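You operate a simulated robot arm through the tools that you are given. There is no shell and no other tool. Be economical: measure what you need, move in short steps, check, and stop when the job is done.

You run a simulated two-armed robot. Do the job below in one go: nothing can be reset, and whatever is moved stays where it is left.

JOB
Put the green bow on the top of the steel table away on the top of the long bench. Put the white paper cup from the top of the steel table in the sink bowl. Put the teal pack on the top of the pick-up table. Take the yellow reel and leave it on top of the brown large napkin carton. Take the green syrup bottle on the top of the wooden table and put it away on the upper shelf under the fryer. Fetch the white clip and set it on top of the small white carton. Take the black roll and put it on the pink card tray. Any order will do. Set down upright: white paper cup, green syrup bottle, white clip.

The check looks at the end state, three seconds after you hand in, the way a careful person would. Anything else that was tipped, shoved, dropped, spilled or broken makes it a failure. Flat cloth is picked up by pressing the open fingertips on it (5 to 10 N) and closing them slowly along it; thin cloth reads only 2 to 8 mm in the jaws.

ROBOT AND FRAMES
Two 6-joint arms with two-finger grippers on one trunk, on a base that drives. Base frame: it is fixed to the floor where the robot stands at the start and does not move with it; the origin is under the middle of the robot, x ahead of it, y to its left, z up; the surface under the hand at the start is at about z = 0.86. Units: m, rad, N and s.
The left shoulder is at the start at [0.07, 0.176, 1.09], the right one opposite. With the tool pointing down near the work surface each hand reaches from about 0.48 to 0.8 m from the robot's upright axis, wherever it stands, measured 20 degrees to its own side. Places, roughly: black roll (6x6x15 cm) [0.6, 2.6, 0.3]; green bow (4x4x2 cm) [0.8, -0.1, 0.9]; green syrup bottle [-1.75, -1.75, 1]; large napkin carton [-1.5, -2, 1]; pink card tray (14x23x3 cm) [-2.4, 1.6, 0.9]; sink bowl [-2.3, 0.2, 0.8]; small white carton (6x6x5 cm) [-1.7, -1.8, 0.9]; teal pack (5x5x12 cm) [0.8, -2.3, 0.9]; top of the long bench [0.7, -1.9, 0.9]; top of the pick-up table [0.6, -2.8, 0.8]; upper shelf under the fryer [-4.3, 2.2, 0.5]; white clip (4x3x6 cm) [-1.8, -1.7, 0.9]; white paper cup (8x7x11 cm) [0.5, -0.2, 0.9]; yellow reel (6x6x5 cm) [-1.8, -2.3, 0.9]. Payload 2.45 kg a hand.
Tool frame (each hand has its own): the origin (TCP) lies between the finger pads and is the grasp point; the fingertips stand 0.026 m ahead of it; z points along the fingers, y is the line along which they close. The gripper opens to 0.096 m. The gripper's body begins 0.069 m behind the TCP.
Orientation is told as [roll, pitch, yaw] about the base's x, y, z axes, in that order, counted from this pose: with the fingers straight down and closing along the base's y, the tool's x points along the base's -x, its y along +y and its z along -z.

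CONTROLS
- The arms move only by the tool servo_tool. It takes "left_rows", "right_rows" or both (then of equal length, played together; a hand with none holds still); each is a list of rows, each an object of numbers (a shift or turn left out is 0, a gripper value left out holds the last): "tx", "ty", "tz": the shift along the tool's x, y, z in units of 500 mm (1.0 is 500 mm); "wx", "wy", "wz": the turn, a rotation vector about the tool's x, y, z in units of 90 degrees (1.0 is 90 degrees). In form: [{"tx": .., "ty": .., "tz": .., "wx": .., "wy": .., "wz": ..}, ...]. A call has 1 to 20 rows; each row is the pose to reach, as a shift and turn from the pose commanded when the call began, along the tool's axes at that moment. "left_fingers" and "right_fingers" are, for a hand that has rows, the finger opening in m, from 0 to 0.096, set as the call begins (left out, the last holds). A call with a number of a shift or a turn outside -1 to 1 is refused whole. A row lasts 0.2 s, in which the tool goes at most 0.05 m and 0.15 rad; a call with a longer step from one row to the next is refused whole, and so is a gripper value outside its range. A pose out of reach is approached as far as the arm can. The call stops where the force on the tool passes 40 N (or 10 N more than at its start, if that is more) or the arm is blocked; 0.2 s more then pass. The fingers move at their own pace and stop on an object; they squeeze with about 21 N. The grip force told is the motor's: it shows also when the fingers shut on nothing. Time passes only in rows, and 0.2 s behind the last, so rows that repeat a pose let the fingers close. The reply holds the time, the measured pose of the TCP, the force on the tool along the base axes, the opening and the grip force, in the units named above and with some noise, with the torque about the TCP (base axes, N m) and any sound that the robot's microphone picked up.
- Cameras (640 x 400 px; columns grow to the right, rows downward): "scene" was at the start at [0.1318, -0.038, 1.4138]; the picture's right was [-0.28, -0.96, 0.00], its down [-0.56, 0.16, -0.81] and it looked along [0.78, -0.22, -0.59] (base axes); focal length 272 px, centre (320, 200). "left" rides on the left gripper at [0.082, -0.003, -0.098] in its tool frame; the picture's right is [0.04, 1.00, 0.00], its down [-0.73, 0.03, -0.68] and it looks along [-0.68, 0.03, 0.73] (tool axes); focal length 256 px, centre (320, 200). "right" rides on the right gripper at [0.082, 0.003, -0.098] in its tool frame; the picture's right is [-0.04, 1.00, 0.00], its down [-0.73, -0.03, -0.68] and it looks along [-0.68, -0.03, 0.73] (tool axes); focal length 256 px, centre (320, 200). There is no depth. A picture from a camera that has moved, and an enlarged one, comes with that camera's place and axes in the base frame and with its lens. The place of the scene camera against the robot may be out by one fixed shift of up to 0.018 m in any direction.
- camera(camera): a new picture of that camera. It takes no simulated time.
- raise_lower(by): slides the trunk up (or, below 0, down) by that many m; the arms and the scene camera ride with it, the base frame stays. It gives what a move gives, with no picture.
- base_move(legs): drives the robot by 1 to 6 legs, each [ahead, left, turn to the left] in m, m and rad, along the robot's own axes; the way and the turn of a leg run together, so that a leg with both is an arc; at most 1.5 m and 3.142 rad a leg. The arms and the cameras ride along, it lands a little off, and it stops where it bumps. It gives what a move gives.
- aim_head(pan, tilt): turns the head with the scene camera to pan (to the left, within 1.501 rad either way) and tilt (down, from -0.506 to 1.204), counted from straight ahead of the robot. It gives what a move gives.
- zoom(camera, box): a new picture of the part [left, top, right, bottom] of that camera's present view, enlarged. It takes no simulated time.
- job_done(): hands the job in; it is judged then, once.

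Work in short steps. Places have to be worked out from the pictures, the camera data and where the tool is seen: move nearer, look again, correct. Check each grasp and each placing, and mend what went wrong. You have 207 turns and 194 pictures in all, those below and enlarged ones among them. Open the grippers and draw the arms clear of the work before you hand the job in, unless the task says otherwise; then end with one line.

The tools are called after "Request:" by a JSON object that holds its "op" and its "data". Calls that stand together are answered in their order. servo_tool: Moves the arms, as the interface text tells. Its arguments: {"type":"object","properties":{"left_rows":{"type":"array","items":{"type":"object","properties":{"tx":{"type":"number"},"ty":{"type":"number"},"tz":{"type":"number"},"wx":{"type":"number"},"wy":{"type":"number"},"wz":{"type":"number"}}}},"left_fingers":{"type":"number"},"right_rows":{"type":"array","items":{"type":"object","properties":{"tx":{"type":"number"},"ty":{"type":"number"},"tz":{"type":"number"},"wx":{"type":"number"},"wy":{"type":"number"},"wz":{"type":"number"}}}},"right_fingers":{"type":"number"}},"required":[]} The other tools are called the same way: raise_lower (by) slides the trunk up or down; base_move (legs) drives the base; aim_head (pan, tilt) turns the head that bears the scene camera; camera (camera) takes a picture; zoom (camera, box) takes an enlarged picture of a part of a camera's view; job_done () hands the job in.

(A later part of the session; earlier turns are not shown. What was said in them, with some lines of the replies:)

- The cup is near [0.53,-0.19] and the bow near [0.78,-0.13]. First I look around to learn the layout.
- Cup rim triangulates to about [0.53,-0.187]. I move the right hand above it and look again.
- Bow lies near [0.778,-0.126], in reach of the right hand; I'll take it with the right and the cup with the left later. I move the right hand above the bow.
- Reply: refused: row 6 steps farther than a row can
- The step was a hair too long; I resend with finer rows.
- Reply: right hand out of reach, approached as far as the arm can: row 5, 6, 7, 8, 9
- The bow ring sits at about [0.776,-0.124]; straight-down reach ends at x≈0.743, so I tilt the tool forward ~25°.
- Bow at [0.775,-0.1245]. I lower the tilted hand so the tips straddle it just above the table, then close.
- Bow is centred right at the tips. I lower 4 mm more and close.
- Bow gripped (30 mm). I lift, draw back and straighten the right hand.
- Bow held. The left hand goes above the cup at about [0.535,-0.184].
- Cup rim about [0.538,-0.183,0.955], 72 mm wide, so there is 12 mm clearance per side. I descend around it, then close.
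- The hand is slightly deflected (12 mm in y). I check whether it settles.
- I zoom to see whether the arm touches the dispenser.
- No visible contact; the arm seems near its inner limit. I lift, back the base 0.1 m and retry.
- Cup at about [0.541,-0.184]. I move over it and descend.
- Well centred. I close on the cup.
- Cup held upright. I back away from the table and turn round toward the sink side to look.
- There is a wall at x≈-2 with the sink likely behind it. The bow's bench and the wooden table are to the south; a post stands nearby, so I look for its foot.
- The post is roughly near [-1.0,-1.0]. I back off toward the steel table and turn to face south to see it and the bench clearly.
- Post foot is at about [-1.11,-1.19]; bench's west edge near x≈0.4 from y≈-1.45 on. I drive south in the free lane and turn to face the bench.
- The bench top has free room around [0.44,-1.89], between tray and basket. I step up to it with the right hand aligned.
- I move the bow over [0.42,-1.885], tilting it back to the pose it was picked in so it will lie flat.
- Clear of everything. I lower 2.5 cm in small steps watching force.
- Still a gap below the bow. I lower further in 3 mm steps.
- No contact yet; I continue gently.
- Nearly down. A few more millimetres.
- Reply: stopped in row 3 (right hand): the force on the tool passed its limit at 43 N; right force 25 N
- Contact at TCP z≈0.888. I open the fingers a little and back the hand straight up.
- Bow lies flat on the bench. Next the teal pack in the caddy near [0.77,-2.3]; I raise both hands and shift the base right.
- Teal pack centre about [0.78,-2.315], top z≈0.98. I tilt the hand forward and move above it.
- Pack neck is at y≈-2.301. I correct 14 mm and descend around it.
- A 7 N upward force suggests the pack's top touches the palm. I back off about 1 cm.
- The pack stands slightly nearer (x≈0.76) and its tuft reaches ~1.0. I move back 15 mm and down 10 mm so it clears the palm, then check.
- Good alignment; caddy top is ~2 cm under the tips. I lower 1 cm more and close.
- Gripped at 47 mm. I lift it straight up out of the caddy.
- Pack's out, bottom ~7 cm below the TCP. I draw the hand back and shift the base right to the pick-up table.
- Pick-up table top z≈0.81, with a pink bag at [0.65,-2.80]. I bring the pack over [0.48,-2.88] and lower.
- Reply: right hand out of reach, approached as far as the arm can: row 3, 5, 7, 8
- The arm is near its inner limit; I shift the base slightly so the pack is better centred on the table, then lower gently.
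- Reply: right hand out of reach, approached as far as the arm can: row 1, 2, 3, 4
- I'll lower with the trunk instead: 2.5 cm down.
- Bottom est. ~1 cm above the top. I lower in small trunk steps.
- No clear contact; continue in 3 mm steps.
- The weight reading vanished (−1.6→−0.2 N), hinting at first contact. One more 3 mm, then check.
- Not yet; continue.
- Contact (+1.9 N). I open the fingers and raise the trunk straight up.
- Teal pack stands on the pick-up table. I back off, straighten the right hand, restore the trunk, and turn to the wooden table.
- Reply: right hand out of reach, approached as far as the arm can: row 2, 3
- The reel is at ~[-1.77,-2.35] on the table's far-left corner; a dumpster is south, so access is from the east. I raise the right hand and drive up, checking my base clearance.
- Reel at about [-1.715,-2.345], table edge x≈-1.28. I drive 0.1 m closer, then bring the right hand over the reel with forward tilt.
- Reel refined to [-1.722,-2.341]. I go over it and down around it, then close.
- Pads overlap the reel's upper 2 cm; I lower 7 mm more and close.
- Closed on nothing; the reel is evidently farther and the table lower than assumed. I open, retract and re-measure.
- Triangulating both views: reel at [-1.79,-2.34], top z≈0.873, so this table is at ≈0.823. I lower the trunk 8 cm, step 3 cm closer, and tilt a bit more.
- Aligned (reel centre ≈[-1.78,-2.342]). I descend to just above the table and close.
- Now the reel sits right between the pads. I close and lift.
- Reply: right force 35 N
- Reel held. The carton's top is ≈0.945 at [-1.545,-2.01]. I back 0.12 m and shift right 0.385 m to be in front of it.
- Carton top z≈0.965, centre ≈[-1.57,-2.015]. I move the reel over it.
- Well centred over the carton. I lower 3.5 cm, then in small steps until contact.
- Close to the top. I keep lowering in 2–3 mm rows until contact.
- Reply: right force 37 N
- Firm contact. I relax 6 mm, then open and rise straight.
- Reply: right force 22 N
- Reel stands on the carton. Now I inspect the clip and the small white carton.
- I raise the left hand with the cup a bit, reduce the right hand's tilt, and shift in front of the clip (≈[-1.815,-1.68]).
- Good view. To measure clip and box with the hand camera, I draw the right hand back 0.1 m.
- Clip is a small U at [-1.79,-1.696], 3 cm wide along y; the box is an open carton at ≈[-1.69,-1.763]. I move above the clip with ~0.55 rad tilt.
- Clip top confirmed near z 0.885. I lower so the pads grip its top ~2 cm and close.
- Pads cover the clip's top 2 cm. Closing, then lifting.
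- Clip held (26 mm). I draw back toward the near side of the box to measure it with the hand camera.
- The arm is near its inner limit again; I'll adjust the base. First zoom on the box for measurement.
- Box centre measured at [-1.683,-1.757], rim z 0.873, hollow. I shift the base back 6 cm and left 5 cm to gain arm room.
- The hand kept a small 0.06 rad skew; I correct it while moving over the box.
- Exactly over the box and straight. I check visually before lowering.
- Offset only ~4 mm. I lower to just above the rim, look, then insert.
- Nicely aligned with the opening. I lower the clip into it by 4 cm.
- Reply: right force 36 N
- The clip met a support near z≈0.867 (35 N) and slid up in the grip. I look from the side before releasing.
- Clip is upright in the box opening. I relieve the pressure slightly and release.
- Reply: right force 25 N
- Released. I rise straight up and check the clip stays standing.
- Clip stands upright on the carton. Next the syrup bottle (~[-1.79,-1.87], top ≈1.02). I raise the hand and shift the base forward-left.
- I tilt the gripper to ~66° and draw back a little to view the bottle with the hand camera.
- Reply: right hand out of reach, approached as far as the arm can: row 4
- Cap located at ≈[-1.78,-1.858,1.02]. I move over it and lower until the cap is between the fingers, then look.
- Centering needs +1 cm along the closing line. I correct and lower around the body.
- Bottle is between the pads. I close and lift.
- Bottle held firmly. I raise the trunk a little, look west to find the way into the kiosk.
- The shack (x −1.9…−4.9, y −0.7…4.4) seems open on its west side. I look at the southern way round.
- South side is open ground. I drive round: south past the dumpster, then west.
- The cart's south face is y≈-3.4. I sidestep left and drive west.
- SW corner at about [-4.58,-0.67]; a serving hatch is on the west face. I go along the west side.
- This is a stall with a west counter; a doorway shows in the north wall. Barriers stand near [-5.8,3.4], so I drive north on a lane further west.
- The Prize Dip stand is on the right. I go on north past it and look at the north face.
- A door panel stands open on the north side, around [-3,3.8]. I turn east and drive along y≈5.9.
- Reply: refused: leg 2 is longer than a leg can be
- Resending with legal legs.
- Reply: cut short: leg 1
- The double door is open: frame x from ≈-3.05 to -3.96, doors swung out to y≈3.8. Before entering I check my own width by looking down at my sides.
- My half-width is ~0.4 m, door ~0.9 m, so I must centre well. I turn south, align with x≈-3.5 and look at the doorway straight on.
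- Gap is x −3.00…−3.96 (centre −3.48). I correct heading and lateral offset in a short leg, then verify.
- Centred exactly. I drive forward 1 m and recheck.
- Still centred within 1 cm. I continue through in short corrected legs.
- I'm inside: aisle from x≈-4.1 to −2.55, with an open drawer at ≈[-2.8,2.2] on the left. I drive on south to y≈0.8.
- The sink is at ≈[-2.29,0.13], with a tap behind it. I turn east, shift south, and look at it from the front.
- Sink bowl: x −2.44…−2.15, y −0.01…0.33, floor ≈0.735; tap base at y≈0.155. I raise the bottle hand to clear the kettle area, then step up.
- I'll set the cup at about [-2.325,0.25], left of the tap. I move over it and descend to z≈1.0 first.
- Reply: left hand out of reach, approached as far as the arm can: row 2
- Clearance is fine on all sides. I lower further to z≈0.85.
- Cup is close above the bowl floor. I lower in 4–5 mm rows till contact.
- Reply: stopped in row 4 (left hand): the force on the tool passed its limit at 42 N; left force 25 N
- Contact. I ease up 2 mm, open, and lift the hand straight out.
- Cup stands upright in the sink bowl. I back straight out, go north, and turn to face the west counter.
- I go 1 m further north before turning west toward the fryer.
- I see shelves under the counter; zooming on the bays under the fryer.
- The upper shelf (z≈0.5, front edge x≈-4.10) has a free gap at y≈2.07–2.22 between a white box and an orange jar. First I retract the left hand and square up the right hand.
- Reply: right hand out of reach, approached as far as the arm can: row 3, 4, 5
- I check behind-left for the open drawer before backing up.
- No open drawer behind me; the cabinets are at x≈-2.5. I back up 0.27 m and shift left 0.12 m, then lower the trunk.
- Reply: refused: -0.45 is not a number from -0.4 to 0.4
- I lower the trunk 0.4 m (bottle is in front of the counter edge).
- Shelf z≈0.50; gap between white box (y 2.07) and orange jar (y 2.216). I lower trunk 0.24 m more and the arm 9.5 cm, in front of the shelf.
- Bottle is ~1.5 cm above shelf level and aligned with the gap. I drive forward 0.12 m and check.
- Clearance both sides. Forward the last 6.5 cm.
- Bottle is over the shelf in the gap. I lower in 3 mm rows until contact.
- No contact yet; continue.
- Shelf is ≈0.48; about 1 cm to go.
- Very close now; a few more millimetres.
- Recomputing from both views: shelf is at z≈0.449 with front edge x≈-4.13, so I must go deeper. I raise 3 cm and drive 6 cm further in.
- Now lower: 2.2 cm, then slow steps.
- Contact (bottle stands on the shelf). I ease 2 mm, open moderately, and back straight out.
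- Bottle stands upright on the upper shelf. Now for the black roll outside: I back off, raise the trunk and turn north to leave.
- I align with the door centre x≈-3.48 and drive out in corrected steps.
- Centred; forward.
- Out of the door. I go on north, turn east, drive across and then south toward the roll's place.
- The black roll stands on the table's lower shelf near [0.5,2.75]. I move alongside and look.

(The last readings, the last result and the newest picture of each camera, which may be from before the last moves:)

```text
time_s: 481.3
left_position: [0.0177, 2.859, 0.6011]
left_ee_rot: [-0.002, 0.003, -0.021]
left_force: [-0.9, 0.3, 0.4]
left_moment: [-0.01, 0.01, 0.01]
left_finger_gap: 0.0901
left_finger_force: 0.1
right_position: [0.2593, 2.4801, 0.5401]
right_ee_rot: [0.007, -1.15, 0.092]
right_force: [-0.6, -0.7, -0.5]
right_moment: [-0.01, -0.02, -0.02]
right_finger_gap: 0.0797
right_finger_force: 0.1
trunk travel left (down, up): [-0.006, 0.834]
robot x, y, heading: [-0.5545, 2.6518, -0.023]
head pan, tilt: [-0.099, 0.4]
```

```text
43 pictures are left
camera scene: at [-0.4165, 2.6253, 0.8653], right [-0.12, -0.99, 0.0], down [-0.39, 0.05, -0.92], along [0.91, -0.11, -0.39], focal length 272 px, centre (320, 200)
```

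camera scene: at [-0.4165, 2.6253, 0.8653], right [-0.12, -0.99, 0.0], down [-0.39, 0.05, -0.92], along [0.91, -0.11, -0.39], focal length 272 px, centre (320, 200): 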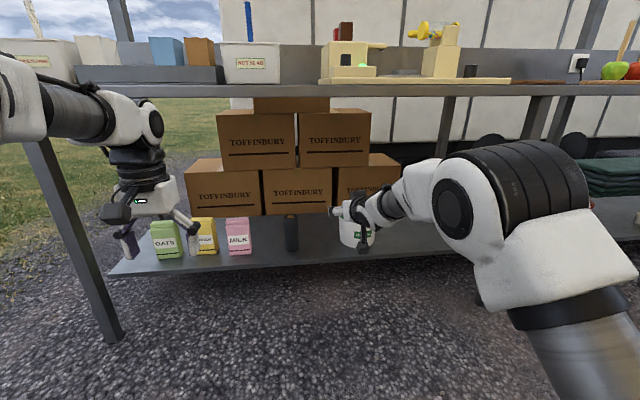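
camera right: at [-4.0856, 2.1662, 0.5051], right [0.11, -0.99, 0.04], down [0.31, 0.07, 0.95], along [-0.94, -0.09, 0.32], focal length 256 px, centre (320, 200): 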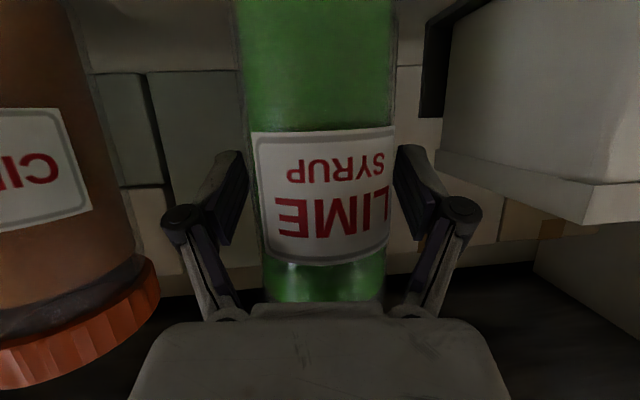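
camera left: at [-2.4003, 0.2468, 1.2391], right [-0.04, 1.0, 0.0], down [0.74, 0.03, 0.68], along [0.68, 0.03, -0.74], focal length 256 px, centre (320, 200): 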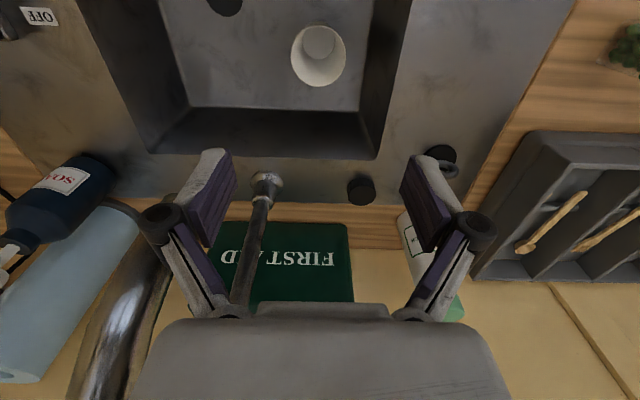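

Roll at about [0.50,2.627], base z≈0.28, between a milk carton and a bucket. I lower the right hand to z≈0.37 in front of the shelf and align.

Request:
{"op": "servo_tool", "data": {"right_rows": [{"tx": 0.078, "tz": 0.035}, {"tx": 0.155, "tz": 0.07}, {"tx": 0.233, "tz": 0.104}, {"tx": 0.31, "tz": 0.139}, {"tx": 0.31, "tz": 0.139}], "right_fingers": 0.092}}

Request:
{"op": "base_move", "data": {"legs": [[0.06, 0.147, 0.02]]}}

Request:
{"op": "camera", "data": {"camera": "right"}}

Request:
{"op": "camera", "data": {"camera": "scene"}}

```text
time_s: 482.5
left_position: [0.0176, 2.8596, 0.5996]
left_ee_rot: [-0.001, 0.001, -0.021]
left_force: [0.2, 0.2, -0.5]
left_moment: [-0.02, 0.02, -0.01]
left_finger_gap: 0.09
left_finger_force: 0.0
right_position: [0.2604, 2.4792, 0.3687]
right_ee_rot: [0.006, -1.15, 0.092]
right_force: [0.6, 0.7, 0.1]
right_moment: [0.02, 0.0, 0.01]
right_finger_gap: 0.0921
right_finger_force: 0.2
trunk travel left (down, up): [-0.006, 0.834]
robot x, y, heading: [-0.5558, 2.6515, -0.018]
head pan, tilt: [-0.099, 0.4]
```

```text
time_s: 483.9
left_position: [0.0749, 3.0193, 0.6012]
left_ee_rot: [-0.001, 0.002, 0.001]
left_force: [0.3, -0.4, -0.2]
left_moment: [-0.03, -0.03, -0.04]
left_finger_gap: 0.0902
left_finger_force: 0.1
right_position: [0.3237, 2.6416, 0.369]
right_ee_rot: [0.006, -1.147, 0.114]
right_force: [-0.4, 0.8, 0.7]
right_moment: [-0.01, 0.01, 0.02]
right_finger_gap: 0.0919
right_finger_force: 0.0
trunk travel left (down, up): [-0.006, 0.834]
robot x, y, heading: [-0.4956, 2.799, 0.0]
head pan, tilt: [-0.099, 0.4]
```

```text
42 pictures are left
camera right: at [0.2025, 2.6305, 0.3349], right [-0.1, 0.99, 0.04], down [-0.31, -0.07, 0.95], along [0.94, 0.08, 0.32], focal length 256 px, centre (320, 200)
```

right: 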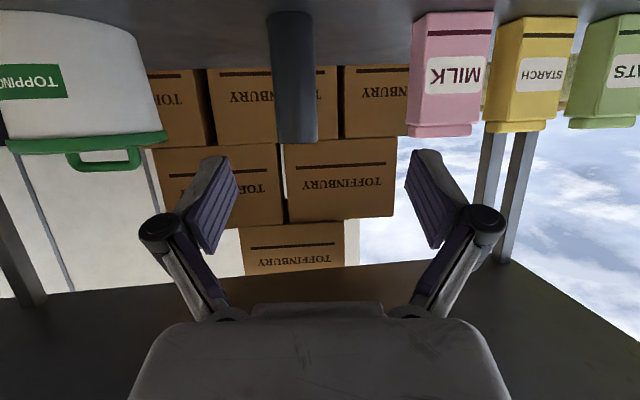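

```text
41 pictures are left
camera scene: at [-0.3551, 2.7761, 0.8653], right [-0.1, -0.99, 0.0], down [-0.39, 0.04, -0.92], along [0.92, -0.09, -0.39], focal length 272 px, centre (320, 200)
```

scene: 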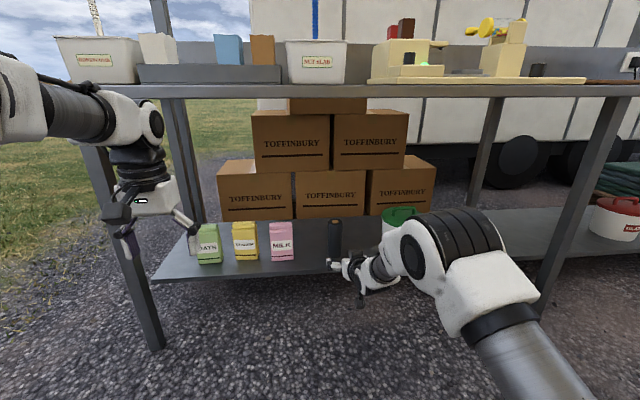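

Roll's top is near z≈0.38, so I lower the hand 4 cm and advance 0.13 m, then look again.

Request:
{"op": "servo_tool", "data": {"right_rows": [{"tx": 0.037, "tz": 0.0163}, {"tx": 0.073, "tz": 0.0326}, {"tx": 0.073, "tz": 0.0326}]}}

Request:
{"op": "base_move", "data": {"legs": [[0.12, 0, 0]]}}

Request:
{"op": "camera", "data": {"camera": "right"}}

Request:
{"op": "zoom", "data": {"camera": "scene", "box": [240, 180, 440, 320]}}

```text
time_s: 484.7
left_position: [0.0757, 3.0194, 0.6002]
left_ee_rot: [0.0, 0.002, 0.001]
left_force: [0.3, -1.2, -0.3]
left_moment: [-0.01, 0.01, 0.0]
left_finger_gap: 0.0899
left_finger_force: 0.0
right_position: [0.3259, 2.6428, 0.3281]
right_ee_rot: [0.007, -1.151, 0.114]
right_force: [0.7, -0.3, -0.5]
right_moment: [-0.02, -0.01, 0.02]
right_finger_gap: 0.0919
right_finger_force: 0.2
trunk travel left (down, up): [-0.006, 0.834]
robot x, y, heading: [-0.4938, 2.7993, 0.002]
head pan, tilt: [-0.099, 0.4]
```

```text
time_s: 485.9
left_position: [0.1924, 3.0183, 0.5996]
left_ee_rot: [-0.001, 0.001, -0.002]
left_force: [1.2, -0.6, 0.4]
left_moment: [0.01, 0.0, 0.0]
left_finger_gap: 0.0899
left_finger_force: 0.1
right_position: [0.4403, 2.6412, 0.329]
right_ee_rot: [0.008, -1.15, 0.112]
right_force: [0.7, 0.7, -0.6]
right_moment: [0.01, -0.02, -0.01]
right_finger_gap: 0.092
right_finger_force: 0.1
trunk travel left (down, up): [-0.006, 0.834]
robot x, y, heading: [-0.3758, 2.7979, -0.0]
head pan, tilt: [-0.099, 0.4]
```

```text
40 pictures are left
camera right: at [0.3193, 2.63, 0.2949], right [-0.1, 0.99, 0.04], down [-0.31, -0.07, 0.95], along [0.94, 0.08, 0.32], focal length 256 px, centre (320, 200)
```

right: 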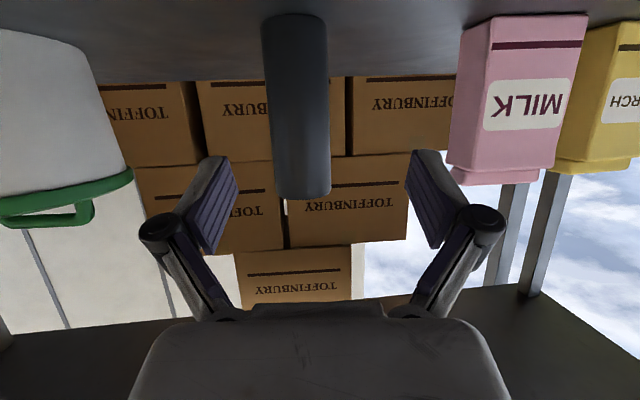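

```text
2.86 times, centred on (340, 250) of scene
camera zoom: at [-0.2384, 2.7758, 0.8652], right [-0.1, -0.99, 0.0], down [-0.39, 0.04, -0.92], along [0.92, -0.09, -0.39], focal length 778 px, centre (263, 57)
```

zoom: 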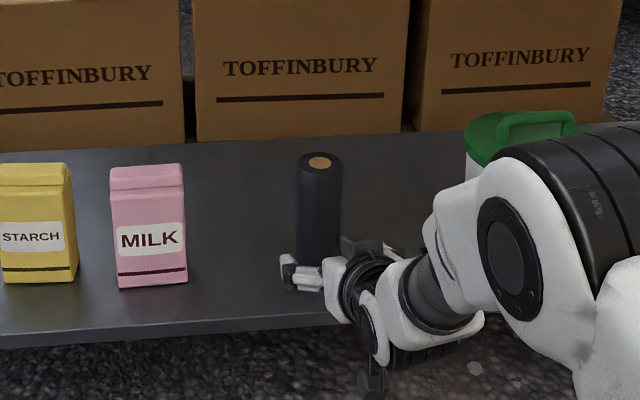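

Consistent triangulation: roll centre ≈[0.565,2.633], z 0.22–0.37. I lower 1.5 cm and advance 0.12 m with a slight right shift.

Request:
{"op": "servo_tool", "data": {"right_rows": [{"tx": 0.014, "tz": 0.006}, {"tx": 0.027, "tz": 0.012}, {"tx": 0.027, "tz": 0.012}]}}

Request:
{"op": "base_move", "data": {"legs": [[0.12, -0.008, 0]]}}

Request:
{"op": "camera", "data": {"camera": "right"}}

```text
time_s: 486.7
left_position: [0.1914, 3.0188, 0.6009]
left_ee_rot: [-0.002, 0.002, -0.001]
left_force: [-0.3, -0.2, -0.1]
left_moment: [-0.02, -0.01, -0.04]
left_finger_gap: 0.09
left_finger_force: 0.0
right_position: [0.4419, 2.6401, 0.3146]
right_ee_rot: [0.008, -1.15, 0.113]
right_force: [0.9, -0.2, -0.1]
right_moment: [0.01, 0.02, -0.01]
right_finger_gap: 0.0918
right_finger_force: 0.1
trunk travel left (down, up): [-0.006, 0.834]
robot x, y, heading: [-0.3757, 2.7973, -0.001]
head pan, tilt: [-0.099, 0.4]
```

```text
time_s: 488.0
left_position: [0.3128, 3.011, 0.6013]
left_ee_rot: [-0.004, 0.001, 0.0]
left_force: [0.9, 0.3, 0.8]
left_moment: [-0.02, 0.01, 0.0]
left_finger_gap: 0.0902
left_finger_force: 0.1
right_position: [0.5635, 2.6335, 0.3142]
right_ee_rot: [0.007, -1.149, 0.112]
right_force: [0.2, -0.8, -0.7]
right_moment: [0.01, 0.01, 0.0]
right_finger_gap: 0.0918
right_finger_force: 0.1
trunk travel left (down, up): [-0.006, 0.834]
robot x, y, heading: [-0.2566, 2.7925, -0.003]
head pan, tilt: [-0.099, 0.4]
```

```text
38 pictures are left
camera right: at [0.442, 2.6221, 0.2798], right [-0.1, 0.99, 0.04], down [-0.31, -0.07, 0.95], along [0.94, 0.08, 0.32], focal length 256 px, centre (320, 200)
```

right: 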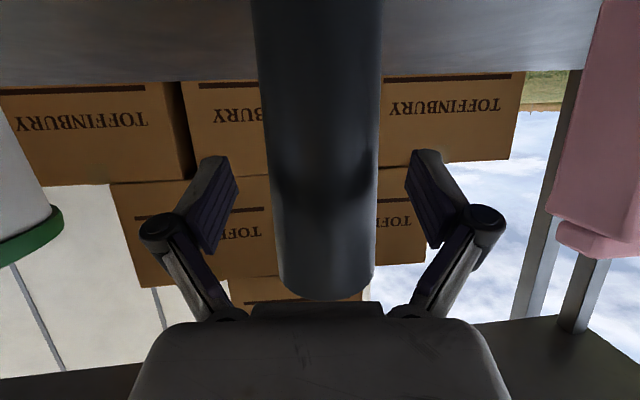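

Roll is centred between the pads. I close and lift 3 cm.

Request:
{"op": "servo_tool", "data": {"right_rows": [{}, {}, {}, {}], "right_fingers": 0.0}}

Request:
{"op": "servo_tool", "data": {"right_rows": [{"tx": -0.03, "tz": -0.0135}, {"tx": -0.065, "tz": -0.029}, {"tx": -0.065, "tz": -0.029}]}}

Request:
{"op": "base_move", "data": {"legs": [[-0.32, 0, 0]]}}

Request:
{"op": "camera", "data": {"camera": "scene"}}

```text
time_s: 489.0
left_position: [0.3135, 3.011, 0.6011]
left_ee_rot: [-0.002, 0.001, -0.001]
left_force: [-0.4, 0.6, 0.0]
left_moment: [0.02, -0.02, 0.02]
left_finger_gap: 0.0901
left_finger_force: 0.1
right_position: [0.5635, 2.6338, 0.3155]
right_ee_rot: [0.006, -1.151, 0.115]
right_force: [1.4, 1.4, 2.0]
right_moment: [0.2, -0.19, -0.01]
right_finger_gap: 0.0573
right_finger_force: 21.4
trunk travel left (down, up): [-0.006, 0.834]
robot x, y, heading: [-0.2526, 2.7909, -0.003]
head pan, tilt: [-0.099, 0.4]
```

```text
time_s: 489.8
left_position: [0.3137, 3.0122, 0.6019]
left_ee_rot: [-0.004, 0.003, 0.0]
left_force: [-0.6, -0.5, -0.3]
left_moment: [-0.01, -0.02, 0.0]
left_finger_gap: 0.0904
left_finger_force: 0.1
right_position: [0.5638, 2.6344, 0.3498]
right_ee_rot: [0.006, -1.148, 0.112]
right_force: [0.5, 0.5, -1.5]
right_moment: [-0.02, 0.07, 0.0]
right_finger_gap: 0.0572
right_finger_force: 21.4
trunk travel left (down, up): [-0.006, 0.834]
robot x, y, heading: [-0.2542, 2.7911, -0.002]
head pan, tilt: [-0.099, 0.4]
```

```text
time_s: 491.9
left_position: [-0.0013, 3.0109, 0.6006]
left_ee_rot: [-0.002, 0.004, -0.003]
left_force: [0.1, -0.5, -0.2]
left_moment: [0.0, 0.02, 0.02]
left_finger_gap: 0.0901
left_finger_force: 0.0
right_position: [0.2484, 2.6328, 0.3484]
right_ee_rot: [0.007, -1.151, 0.109]
right_force: [0.2, 0.6, -2.6]
right_moment: [-0.02, 0.0, -0.02]
right_finger_gap: 0.0567
right_finger_force: 20.9
trunk travel left (down, up): [-0.006, 0.834]
robot x, y, heading: [-0.5696, 2.797, -0.005]
head pan, tilt: [-0.099, 0.4]
```

```text
37 pictures are left
camera scene: at [-0.4318, 2.7683, 0.8652], right [-0.1, -0.99, 0.0], down [-0.39, 0.04, -0.92], along [0.92, -0.09, -0.39], focal length 272 px, centre (320, 200)
```

scene: 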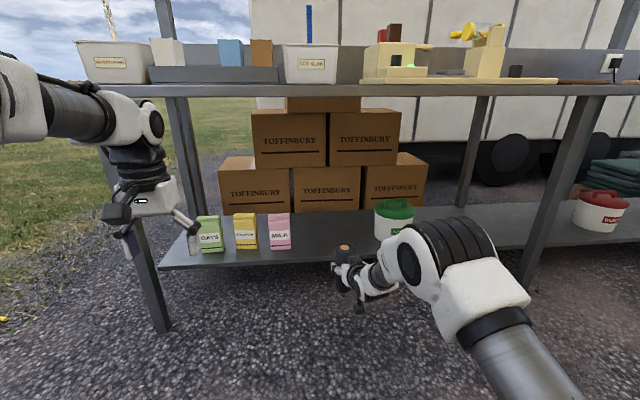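

Roll secured. I raise the trunk and drive back: north, then reverse west along y≈5, and turn to the door.

Request:
{"op": "raise_lower", "data": {"by": 0.4}}

Request:
{"op": "base_move", "data": {"legs": [[0, 1.15, 0], [0, 1.1, 0], [-1.45, 0, 0], [-1.45, 0, 0]]}}

Request:
{"op": "raise_lower", "data": {"by": 0.3}}

```text
time_s: 495.7
left_position: [-0.0017, 3.0099, 1.0004]
left_ee_rot: [-0.002, 0.004, -0.002]
left_force: [1.3, -0.9, 0.0]
left_moment: [0.05, 0.02, -0.02]
left_finger_gap: 0.0903
left_finger_force: 0.0
right_position: [0.2491, 2.6334, 0.7481]
right_ee_rot: [0.006, -1.15, 0.11]
right_force: [-1.0, 0.3, -2.7]
right_moment: [-0.02, 0.03, -0.01]
right_finger_gap: 0.057
right_finger_force: 20.8
trunk travel left (down, up): [-0.406, 0.434]
robot x, y, heading: [-0.5725, 2.7928, 0.004]
head pan, tilt: [-0.099, 0.4]
```

```text
time_s: 520.2
left_position: [-2.8984, 5.2287, 1.0001]
left_ee_rot: [-0.001, 0.002, -0.051]
left_force: [-0.3, -0.2, -1.1]
left_moment: [-0.04, -0.01, 0.04]
left_finger_gap: 0.0899
left_finger_force: 0.1
right_position: [-2.6673, 4.8401, 0.7483]
right_ee_rot: [0.008, -1.15, 0.065]
right_force: [0.2, -0.4, -1.9]
right_moment: [0.0, 0.03, 0.01]
right_finger_gap: 0.057
right_finger_force: 21.1
trunk travel left (down, up): [-0.406, 0.434]
robot x, y, heading: [-3.4781, 5.0339, -0.051]
head pan, tilt: [-0.099, 0.4]
```

```text
time_s: 523.2
left_position: [-2.8985, 5.2282, 1.3012]
left_ee_rot: [-0.002, 0.004, -0.05]
left_force: [0.4, 1.2, -0.5]
left_moment: [0.01, 0.02, 0.01]
left_finger_gap: 0.0901
left_finger_force: 0.1
right_position: [-2.6664, 4.8408, 1.0487]
right_ee_rot: [0.008, -1.149, 0.063]
right_force: [0.0, -0.6, -2.0]
right_moment: [0.01, 0.04, -0.01]
right_finger_gap: 0.0571
right_finger_force: 21.5
trunk travel left (down, up): [-0.706, 0.134]
robot x, y, heading: [-3.4807, 5.0398, -0.043]
head pan, tilt: [-0.099, 0.4]
```

I turn to face the doorway and check alignment.

Request:
{"op": "base_move", "data": {"legs": [[0, 0, -1.525]]}}

Request:
{"op": "aim_head", "data": {"pan": 0, "tilt": 0.5}}

Request:
{"op": "camera", "data": {"camera": "scene"}}

```text
time_s: 527.3
left_position: [-3.2698, 4.4633, 1.3003]
left_ee_rot: [-0.001, 0.002, -1.591]
left_force: [0.2, 0.2, 0.3]
left_moment: [0.0, 0.0, 0.0]
left_finger_gap: 0.0901
left_finger_force: 0.0
right_position: [-3.6506, 4.2198, 1.0485]
right_ee_rot: [0.007, -1.149, -1.477]
right_force: [-0.7, 0.5, -1.9]
right_moment: [0.02, -0.01, 0.03]
right_finger_gap: 0.057
right_finger_force: 21.0
trunk travel left (down, up): [-0.706, 0.134]
robot x, y, heading: [-3.4789, 5.0378, -1.592]
head pan, tilt: [-0.099, 0.4]
```

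```text
time_s: 528.0
left_position: [-3.2694, 4.4638, 1.3009]
left_ee_rot: [-0.001, 0.002, -1.59]
left_force: [1.1, 0.0, -0.1]
left_moment: [-0.04, -0.01, 0.0]
left_finger_gap: 0.09
left_finger_force: 0.0
right_position: [-3.6514, 4.2196, 1.0475]
right_ee_rot: [0.007, -1.148, -1.477]
right_force: [0.5, -0.2, -2.1]
right_moment: [0.04, -0.02, 0.01]
right_finger_gap: 0.0568
right_finger_force: 20.9
trunk travel left (down, up): [-0.706, 0.134]
robot x, y, heading: [-3.4783, 5.0388, -1.586]
head pan, tilt: [0.0, 0.499]
```

```text
36 pictures are left
camera scene: at [-3.4846, 4.8822, 1.5561], right [-1.0, 0.02, 0.0], down [0.01, 0.48, -0.88], along [-0.02, -0.88, -0.48], focal length 272 px, centre (320, 200)
```

scene: 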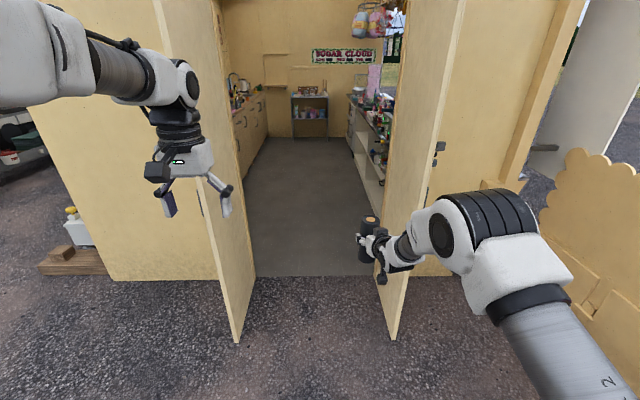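

Aligned. I drive in with corrections.

Request:
{"op": "base_move", "data": {"legs": [[0.75, 0, 0.018]]}}

```text
time_s: 532.0
left_position: [-3.2641, 3.717, 1.3013]
left_ee_rot: [-0.004, 0.002, -1.57]
left_force: [0.0, -0.1, -0.3]
left_moment: [0.02, 0.03, 0.01]
left_finger_gap: 0.0902
left_finger_force: 0.1
right_position: [-3.6401, 3.4648, 1.049]
right_ee_rot: [0.008, -1.152, -1.454]
right_force: [-0.5, 0.2, -1.6]
right_moment: [-0.01, 0.04, 0.0]
right_finger_gap: 0.057
right_finger_force: 21.3
trunk travel left (down, up): [-0.706, 0.134]
robot x, y, heading: [-3.4867, 4.2892, -1.565]
head pan, tilt: [0.0, 0.499]
```

Request:
{"op": "base_move", "data": {"legs": [[0.6, 0, -0.004]]}}

Request:
{"op": "base_move", "data": {"legs": [[0.7, 0, 0]]}}

Request:
{"op": "aim_head", "data": {"pan": 0.9, "tilt": 0.5}}

Request:
{"op": "camera", "data": {"camera": "scene"}}

```text
time_s: 535.4
left_position: [-3.2668, 3.1222, 1.3018]
left_ee_rot: [-0.001, 0.002, -1.572]
left_force: [0.0, 1.0, -0.2]
left_moment: [0.02, -0.01, 0.0]
left_finger_gap: 0.0902
left_finger_force: 0.1
right_position: [-3.6434, 2.8737, 1.0481]
right_ee_rot: [0.007, -1.149, -1.46]
right_force: [-0.7, 0.4, -1.8]
right_moment: [0.03, -0.04, 0.02]
right_finger_gap: 0.057
right_finger_force: 21.3
trunk travel left (down, up): [-0.706, 0.134]
robot x, y, heading: [-3.4831, 3.6896, -1.573]
head pan, tilt: [0.0, 0.499]
```

```text
time_s: 539.3
left_position: [-3.2635, 2.4195, 1.3017]
left_ee_rot: [-0.001, 0.001, -1.567]
left_force: [0.0, 0.0, 0.7]
left_moment: [0.0, -0.02, -0.03]
left_finger_gap: 0.09
left_finger_force: 0.1
right_position: [-3.6399, 2.1651, 1.0489]
right_ee_rot: [0.007, -1.149, -1.453]
right_force: [-0.2, -0.1, -2.6]
right_moment: [0.01, 0.02, 0.01]
right_finger_gap: 0.0569
right_finger_force: 21.3
trunk travel left (down, up): [-0.706, 0.134]
robot x, y, heading: [-3.4837, 2.9882, -1.565]
head pan, tilt: [0.0, 0.499]
```

```text
time_s: 540.5
left_position: [-3.263, 2.4173, 1.3015]
left_ee_rot: [-0.002, 0.005, -1.568]
left_force: [0.7, 0.7, -0.3]
left_moment: [0.02, 0.02, -0.04]
left_finger_gap: 0.09
left_finger_force: 0.1
right_position: [-3.6403, 2.1664, 1.0473]
right_ee_rot: [0.008, -1.147, -1.455]
right_force: [0.2, 0.5, -2.1]
right_moment: [0.01, 0.0, 0.0]
right_finger_gap: 0.0573
right_finger_force: 21.5
trunk travel left (down, up): [-0.706, 0.134]
robot x, y, heading: [-3.483, 2.9852, -1.565]
head pan, tilt: [0.901, 0.499]
```

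```text
35 pictures are left
camera scene: at [-3.4173, 2.8661, 1.5561], right [-0.62, -0.78, 0.0], down [-0.38, 0.3, -0.88], along [0.69, -0.54, -0.48], focal length 272 px, centre (320, 200)
```

scene: 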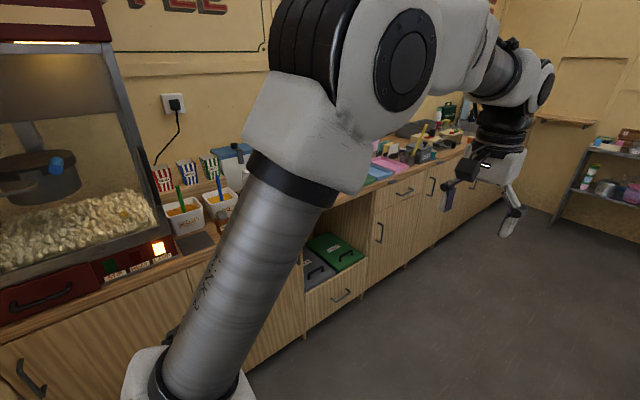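

Pink tray spotted on the east counter. I drive to y≈1.85 and turn east.

Request:
{"op": "base_move", "data": {"legs": [[1.15, 0, -0.005], [0, 0, 1.57]]}}

Request:
{"op": "aim_head", "data": {"pan": -0.1, "tilt": 0.6}}

Request:
{"op": "camera", "data": {"camera": "scene"}}

```text
time_s: 549.9
left_position: [-2.9129, 2.0397, 1.3005]
left_ee_rot: [0.001, 0.004, -0.076]
left_force: [-0.5, -1.0, 0.4]
left_moment: [0.0, 0.0, -0.04]
left_finger_gap: 0.0904
left_finger_force: 0.1
right_position: [-2.6908, 1.6458, 1.0488]
right_ee_rot: [0.009, -1.148, 0.036]
right_force: [0.2, 0.3, -2.0]
right_moment: [-0.02, 0.02, 0.0]
right_finger_gap: 0.0572
right_finger_force: 20.7
trunk travel left (down, up): [-0.706, 0.134]
robot x, y, heading: [-3.4994, 1.8643, -0.081]
head pan, tilt: [0.901, 0.499]
```

```text
time_s: 551.2
left_position: [-2.9133, 2.0394, 1.3006]
left_ee_rot: [-0.003, 0.004, -0.075]
left_force: [0.6, -0.3, 0.0]
left_moment: [-0.03, 0.02, 0.03]
left_finger_gap: 0.0904
left_finger_force: 0.1
right_position: [-2.6925, 1.6468, 1.0479]
right_ee_rot: [0.005, -1.151, 0.036]
right_force: [0.4, 0.2, -2.3]
right_moment: [0.0, 0.05, -0.01]
right_finger_gap: 0.0572
right_finger_force: 20.7
trunk travel left (down, up): [-0.706, 0.134]
robot x, y, heading: [-3.5002, 1.8627, -0.072]
head pan, tilt: [-0.099, 0.6]
```

```text
34 pictures are left
camera scene: at [-3.3632, 1.831, 1.547], right [-0.17, -0.98, 0.0], down [-0.56, 0.1, -0.82], along [0.81, -0.14, -0.57], focal length 272 px, centre (320, 200)
```

scene: 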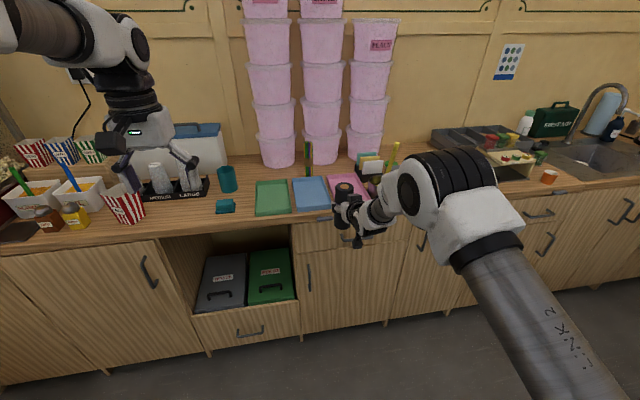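

The pink tray is third in a row of trays at ≈[-2.38,1.53]. I raise the trunk, square up and move nearer to measure it.

Request:
{"op": "raise_lower", "data": {"by": 0.12}}

Request:
{"op": "base_move", "data": {"legs": [[0.05, -0.05, 0.072]]}}

Request:
{"op": "camera", "data": {"camera": "scene"}}

```text
time_s: 552.7
left_position: [-2.9126, 2.0409, 1.4205]
left_ee_rot: [-0.002, 0.006, -0.075]
left_force: [0.6, 0.4, 0.0]
left_moment: [0.01, 0.02, -0.02]
left_finger_gap: 0.0901
left_finger_force: 0.0
right_position: [-2.6912, 1.6463, 1.1678]
right_ee_rot: [0.007, -1.147, 0.036]
right_force: [-0.3, 0.3, -2.7]
right_moment: [0.02, 0.02, 0.04]
right_finger_gap: 0.0571
right_finger_force: 21.2
trunk travel left (down, up): [-0.826, 0.014]
robot x, y, heading: [-3.4973, 1.8614, -0.076]
head pan, tilt: [-0.099, 0.6]
```

```text
time_s: 553.7
left_position: [-2.8868, 2.0368, 1.4236]
left_ee_rot: [-0.003, -0.001, 0.001]
left_force: [-0.7, 0.9, 0.1]
left_moment: [-0.05, -0.05, 0.01]
left_finger_gap: 0.0903
left_finger_force: 0.1
right_position: [-2.6345, 1.6577, 1.1717]
right_ee_rot: [-0.004, -1.155, 0.122]
right_force: [0.5, 0.7, -1.3]
right_moment: [-0.01, 0.04, -0.02]
right_finger_gap: 0.057
right_finger_force: 21.2
trunk travel left (down, up): [-0.826, 0.014]
robot x, y, heading: [-3.4511, 1.8126, 0.002]
head pan, tilt: [-0.099, 0.6]
```

```text
33 pictures are left
camera scene: at [-3.3225, 1.7944, 1.6678], right [-0.1, -0.99, 0.0], down [-0.56, 0.05, -0.83], along [0.82, -0.09, -0.56], focal length 272 px, centre (320, 200)
```

scene: 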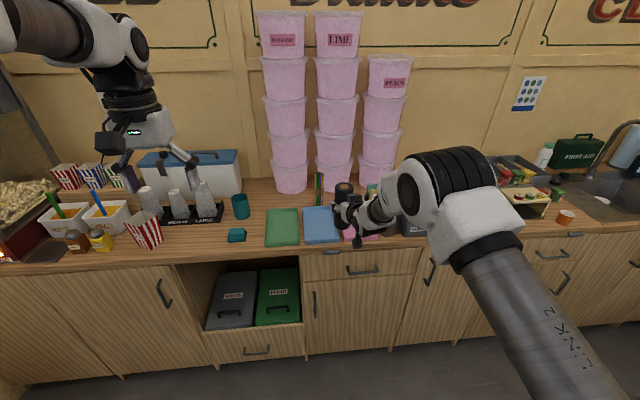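

The hand hides the tray; I sidestep right to see it clear.

Request:
{"op": "base_move", "data": {"legs": [[0, -0.36, 0]]}}

Request:
{"op": "aim_head", "data": {"pan": 0.15, "tilt": 0.7}}

Request:
{"op": "camera", "data": {"camera": "scene"}}

```text
time_s: 556.0
left_position: [-2.8812, 1.6677, 1.4205]
left_ee_rot: [-0.002, 0.001, -0.006]
left_force: [-0.5, -0.4, 0.2]
left_moment: [-0.01, -0.02, -0.02]
left_finger_gap: 0.0902
left_finger_force: 0.0
right_position: [-2.6334, 1.2901, 1.1681]
right_ee_rot: [0.001, -1.148, 0.112]
right_force: [-0.9, -0.4, -2.5]
right_moment: [-0.04, 0.06, 0.02]
right_finger_gap: 0.0571
right_finger_force: 20.9
trunk travel left (down, up): [-0.826, 0.014]
robot x, y, heading: [-3.4529, 1.4465, -0.012]
head pan, tilt: [-0.099, 0.6]
```

```text
time_s: 556.8
left_position: [-2.8819, 1.6651, 1.4201]
left_ee_rot: [-0.002, 0.003, -0.007]
left_force: [0.2, 0.2, -0.2]
left_moment: [0.02, 0.01, -0.02]
left_finger_gap: 0.0899
left_finger_force: 0.0
right_position: [-2.6328, 1.2887, 1.1681]
right_ee_rot: [0.005, -1.151, 0.105]
right_force: [0.9, -0.4, -1.4]
right_moment: [-0.02, 0.05, 0.03]
right_finger_gap: 0.0573
right_finger_force: 21.1
trunk travel left (down, up): [-0.826, 0.014]
robot x, y, heading: [-3.4524, 1.4491, -0.007]
head pan, tilt: [0.15, 0.7]
```

```text
32 pictures are left
camera scene: at [-3.321, 1.4473, 1.6584], right [0.14, -0.99, 0.0], down [-0.64, -0.09, -0.76], along [0.76, 0.11, -0.64], focal length 272 px, centre (320, 200)
```

scene: 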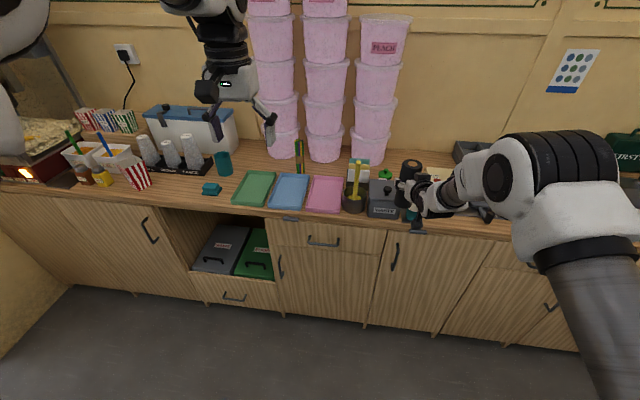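

Request:
{"op": "zoom", "data": {"camera": "scene", "box": [220, 130, 420, 250]}}

```text
3.20 times, centred on (320, 190) of scene
camera zoom: at [-3.321, 1.4473, 1.6584], right [0.14, -0.99, 0.0], down [-0.64, -0.09, -0.76], along [0.76, 0.11, -0.64], focal length 871 px, centre (320, 232)
```

zoom: 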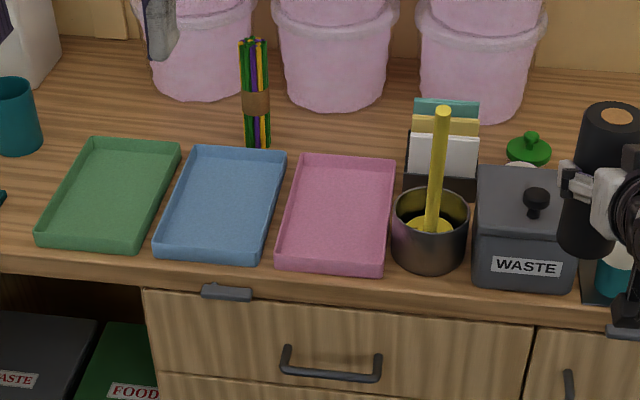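

Pink tray spans x −2.50…−2.28, y 1.48…1.62. I move left, then forward to bring the roll over ≈[-2.40,1.565].

Request:
{"op": "base_move", "data": {"legs": [[0, 0.277, 0.007]]}}

Request:
{"op": "base_move", "data": {"legs": [[0.225, 0, 0]]}}

Request:
{"op": "camera", "data": {"camera": "scene"}}

```text
time_s: 558.7
left_position: [-2.8827, 1.9399, 1.4209]
left_ee_rot: [0.0, 0.003, 0.004]
left_force: [0.2, 0.7, 0.0]
left_moment: [-0.02, -0.03, 0.03]
left_finger_gap: 0.0901
left_finger_force: 0.0
right_position: [-2.6313, 1.5646, 1.1694]
right_ee_rot: [0.01, -1.151, 0.115]
right_force: [0.1, 0.3, -2.4]
right_moment: [-0.04, 0.05, 0.01]
right_finger_gap: 0.0569
right_finger_force: 21.0
trunk travel left (down, up): [-0.826, 0.014]
robot x, y, heading: [-3.4509, 1.7204, 0.004]
head pan, tilt: [0.15, 0.7]
```

```text
time_s: 560.4
left_position: [-2.6571, 1.9442, 1.4232]
left_ee_rot: [-0.001, 0.0, 0.007]
left_force: [-0.2, 0.2, 0.3]
left_moment: [0.02, -0.06, -0.01]
left_finger_gap: 0.0903
left_finger_force: 0.0
right_position: [-2.4023, 1.5693, 1.1707]
right_ee_rot: [0.006, -1.154, 0.121]
right_force: [-0.1, -0.4, -2.1]
right_moment: [0.01, 0.08, 0.0]
right_finger_gap: 0.0568
right_finger_force: 20.8
trunk travel left (down, up): [-0.826, 0.014]
robot x, y, heading: [-3.2232, 1.7234, 0.004]
head pan, tilt: [0.15, 0.7]
```

```text
30 pictures are left
camera scene: at [-3.0942, 1.72, 1.6588], right [0.16, -0.99, 0.0], down [-0.63, -0.1, -0.77], along [0.76, 0.12, -0.64], focal length 272 px, centre (320, 200)
```

scene: 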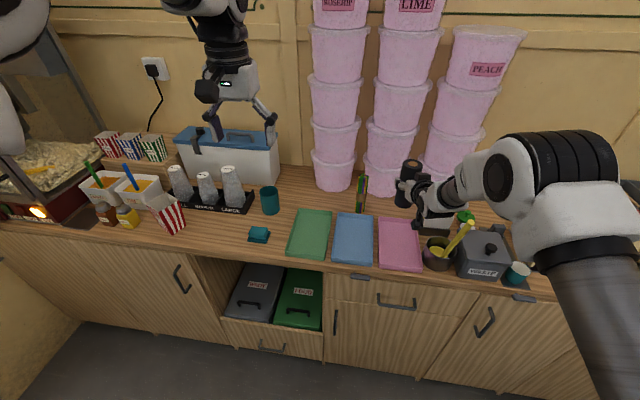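

I shift 1.7 cm right and lower the trunk 12 cm; then check from the hand camera/side.

Request:
{"op": "base_move", "data": {"legs": [[0, -0.017, 0]]}}

Request:
{"op": "raise_lower", "data": {"by": -0.12}}

Request:
{"op": "zoom", "data": {"camera": "scene", "box": [300, 110, 540, 270]}}

```text
time_s: 561.2
left_position: [-2.6528, 1.9327, 1.4186]
left_ee_rot: [-0.008, 0.005, 0.008]
left_force: [0.0, 0.4, 0.3]
left_moment: [-0.07, 0.01, -0.03]
left_finger_gap: 0.09
left_finger_force: 0.0
right_position: [-2.4003, 1.5577, 1.1686]
right_ee_rot: [-0.005, -1.148, 0.132]
right_force: [-1.7, -0.3, -1.7]
right_moment: [-0.04, 0.01, -0.03]
right_finger_gap: 0.0569
right_finger_force: 21.5
trunk travel left (down, up): [-0.826, 0.014]
robot x, y, heading: [-3.2246, 1.7065, 0.008]
head pan, tilt: [0.15, 0.7]
```

```text
time_s: 562.7
left_position: [-2.6545, 1.9272, 1.3022]
left_ee_rot: [-0.004, 0.001, 0.009]
left_force: [0.0, -1.0, 0.0]
left_moment: [0.01, 0.0, 0.01]
left_finger_gap: 0.0901
left_finger_force: 0.1
right_position: [-2.4012, 1.5533, 1.0494]
right_ee_rot: [0.008, -1.15, 0.122]
right_force: [-0.6, -0.4, -2.0]
right_moment: [-0.03, 0.02, 0.0]
right_finger_gap: 0.0572
right_finger_force: 20.9
trunk travel left (down, up): [-0.706, 0.134]
robot x, y, heading: [-3.224, 1.7011, 0.007]
head pan, tilt: [0.15, 0.7]
```

```text
2.50 times, centred on (420, 190) of scene
camera zoom: at [-3.0908, 1.703, 1.5385], right [0.16, -0.99, 0.0], down [-0.64, -0.1, -0.76], along [0.76, 0.12, -0.64], focal length 681 px, centre (70, 225)
```

zoom: 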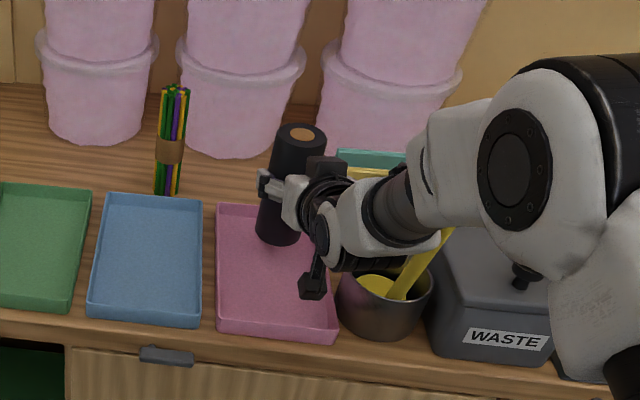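

Roll is over the tray (≈1 cm off centre) and clear of the pot. I lower the trunk 3.5 cm, then the arm slowly until contact.

Request:
{"op": "raise_lower", "data": {"by": -0.035}}

Request:
{"op": "servo_tool", "data": {"right_rows": [{"tx": 0.0055, "tz": 0.0024}, {"tx": 0.011, "tz": 0.0049}, {"tx": 0.0164, "tz": 0.0073}, {"tx": 0.0219, "tz": 0.0098}, {"tx": 0.0274, "tz": 0.0122}, {"tx": 0.0329, "tz": 0.0147}]}}

```text
time_s: 563.5
left_position: [-2.6556, 1.9282, 1.2681]
left_ee_rot: [-0.004, 0.0, 0.009]
left_force: [0.0, -1.1, -0.2]
left_moment: [0.0, -0.01, 0.0]
left_finger_gap: 0.09
left_finger_force: 0.1
right_position: [-2.4013, 1.5538, 1.017]
right_ee_rot: [0.006, -1.154, 0.122]
right_force: [0.8, -0.2, 10.2]
right_moment: [0.1, -0.2, -0.01]
right_finger_gap: 0.0573
right_finger_force: 20.4
trunk travel left (down, up): [-0.671, 0.169]
robot x, y, heading: [-3.221, 1.7045, 0.006]
head pan, tilt: [0.15, 0.7]
```

```text
time_s: 564.9
left_position: [-2.658, 1.9281, 1.2686]
left_ee_rot: [-0.004, 0.0, 0.009]
left_force: [-1.2, 0.1, 0.4]
left_moment: [-0.02, 0.03, 0.02]
left_finger_gap: 0.0899
left_finger_force: 0.0
right_position: [-2.4028, 1.554, 0.9992]
right_ee_rot: [0.002, -1.153, 0.126]
right_force: [-1.5, 0.2, 15.4]
right_moment: [-0.02, -0.06, 0.04]
right_finger_gap: 0.0569
right_finger_force: 20.2
trunk travel left (down, up): [-0.671, 0.169]
robot x, y, heading: [-3.2229, 1.7012, 0.006]
head pan, tilt: [0.15, 0.7]
```

Contact came at TCP ≈1.017; the roll slid slightly in the grip. I look before releasing.

Request:
{"op": "zoom", "data": {"camera": "scene", "box": [320, 110, 480, 270]}}

```text
2.50 times, centred on (400, 190) of scene
camera zoom: at [-3.0942, 1.7043, 1.5038], right [0.16, -0.99, 0.0], down [-0.63, -0.1, -0.77], along [0.76, 0.12, -0.64], focal length 681 px, centre (120, 225)
```

zoom: 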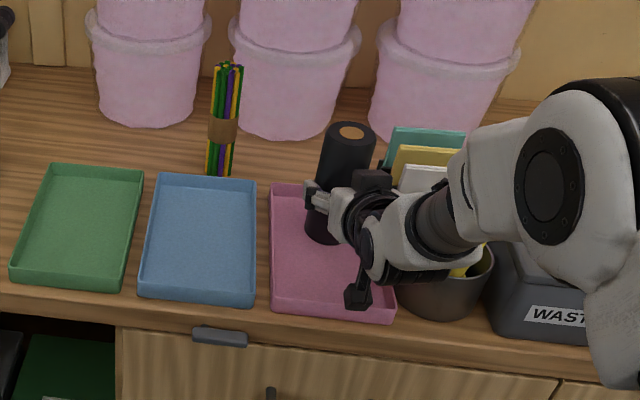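

Roll stands within the tray. I ease 2 mm, open, and back straight out.

Request:
{"op": "servo_tool", "data": {"right_rows": [{"tx": -0.005, "tz": -0.002}, {"tx": -0.01, "tz": -0.0045}, {"tx": -0.01, "tz": -0.0045}]}}

Request:
{"op": "servo_tool", "data": {"right_rows": [{}, {}, {}], "right_fingers": 0.088}}

Request:
{"op": "camera", "data": {"camera": "right"}}

```text
time_s: 565.7
left_position: [-2.655, 1.9273, 1.2657]
left_ee_rot: [-0.002, 0.002, 0.005]
left_force: [0.2, 0.7, 0.8]
left_moment: [0.04, -0.03, -0.02]
left_finger_gap: 0.0902
left_finger_force: 0.1
right_position: [-2.4009, 1.5535, 0.998]
right_ee_rot: [0.004, -1.146, 0.123]
right_force: [-0.8, 0.2, -1.7]
right_moment: [-0.01, 0.0, -0.04]
right_finger_gap: 0.0568
right_finger_force: 21.3
trunk travel left (down, up): [-0.671, 0.169]
robot x, y, heading: [-3.2209, 1.7032, 0.007]
head pan, tilt: [0.15, 0.7]
```

```text
time_s: 566.5
left_position: [-2.6547, 1.9285, 1.2673]
left_ee_rot: [-0.002, 0.002, 0.009]
left_force: [0.2, 0.1, -0.1]
left_moment: [0.01, -0.02, 0.02]
left_finger_gap: 0.0898
left_finger_force: 0.1
right_position: [-2.3999, 1.5526, 1.0006]
right_ee_rot: [0.005, -1.151, 0.123]
right_force: [-0.3, 0.6, 0.1]
right_moment: [-0.01, 0.04, -0.05]
right_finger_gap: 0.0879
right_finger_force: 0.1
trunk travel left (down, up): [-0.671, 0.169]
robot x, y, heading: [-3.2265, 1.7035, 0.007]
head pan, tilt: [0.15, 0.7]
```

```text
27 pictures are left
camera right: at [-2.5228, 1.5407, 0.9669], right [-0.11, 0.99, 0.04], down [-0.31, -0.07, 0.95], along [0.94, 0.09, 0.32], focal length 256 px, centre (320, 200)
```

right: 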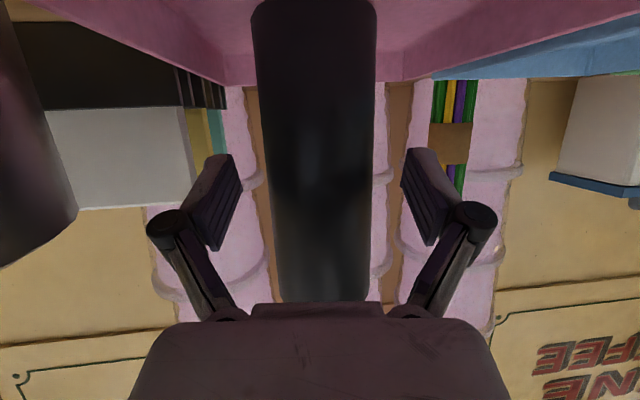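

Roll stands free in the tray. I back out 0.3 m and check the result.

Request:
{"op": "base_move", "data": {"legs": [[-0.3, 0, 0]]}}

Request:
{"op": "camera", "data": {"camera": "scene"}}

```text
time_s: 568.5
left_position: [-2.9487, 1.9268, 1.2662]
left_ee_rot: [0.0, 0.003, 0.009]
left_force: [0.5, 0.2, -0.3]
left_moment: [0.0, -0.01, 0.03]
left_finger_gap: 0.0902
left_finger_force: 0.0
right_position: [-2.6939, 1.5515, 1.0005]
right_ee_rot: [0.005, -1.148, 0.124]
right_force: [0.7, 0.1, 0.7]
right_moment: [0.02, -0.02, 0.02]
right_finger_gap: 0.088
right_finger_force: 0.1
trunk travel left (down, up): [-0.671, 0.169]
robot x, y, heading: [-3.514, 1.7028, 0.011]
head pan, tilt: [0.15, 0.7]
```

```text
26 pictures are left
camera scene: at [-3.3848, 1.7017, 1.5033], right [0.16, -0.99, 0.0], down [-0.64, -0.1, -0.76], along [0.75, 0.12, -0.64], focal length 272 px, centre (320, 200)
```

scene: 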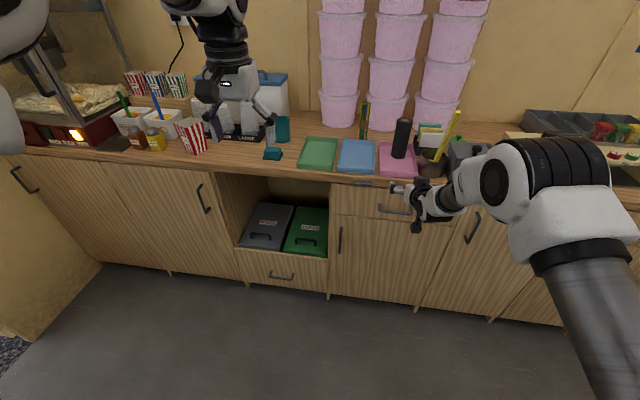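

All seven placements are verified: bow, cup, teal pack, reel, syrup bottle, clip and roll. The grippers are open and both arms are clear, so I hand the job in.

Request:
{"op": "job_done", "data": {}}

```text
The job is handed in.
```

I placed all seven items as asked and handed the job in. The cup, syrup bottle and clip are standing upright, and I checked each placement by camera right after release. I saw nothing tipped or dropped. One drive leg was reported as cut short, with no cause given.
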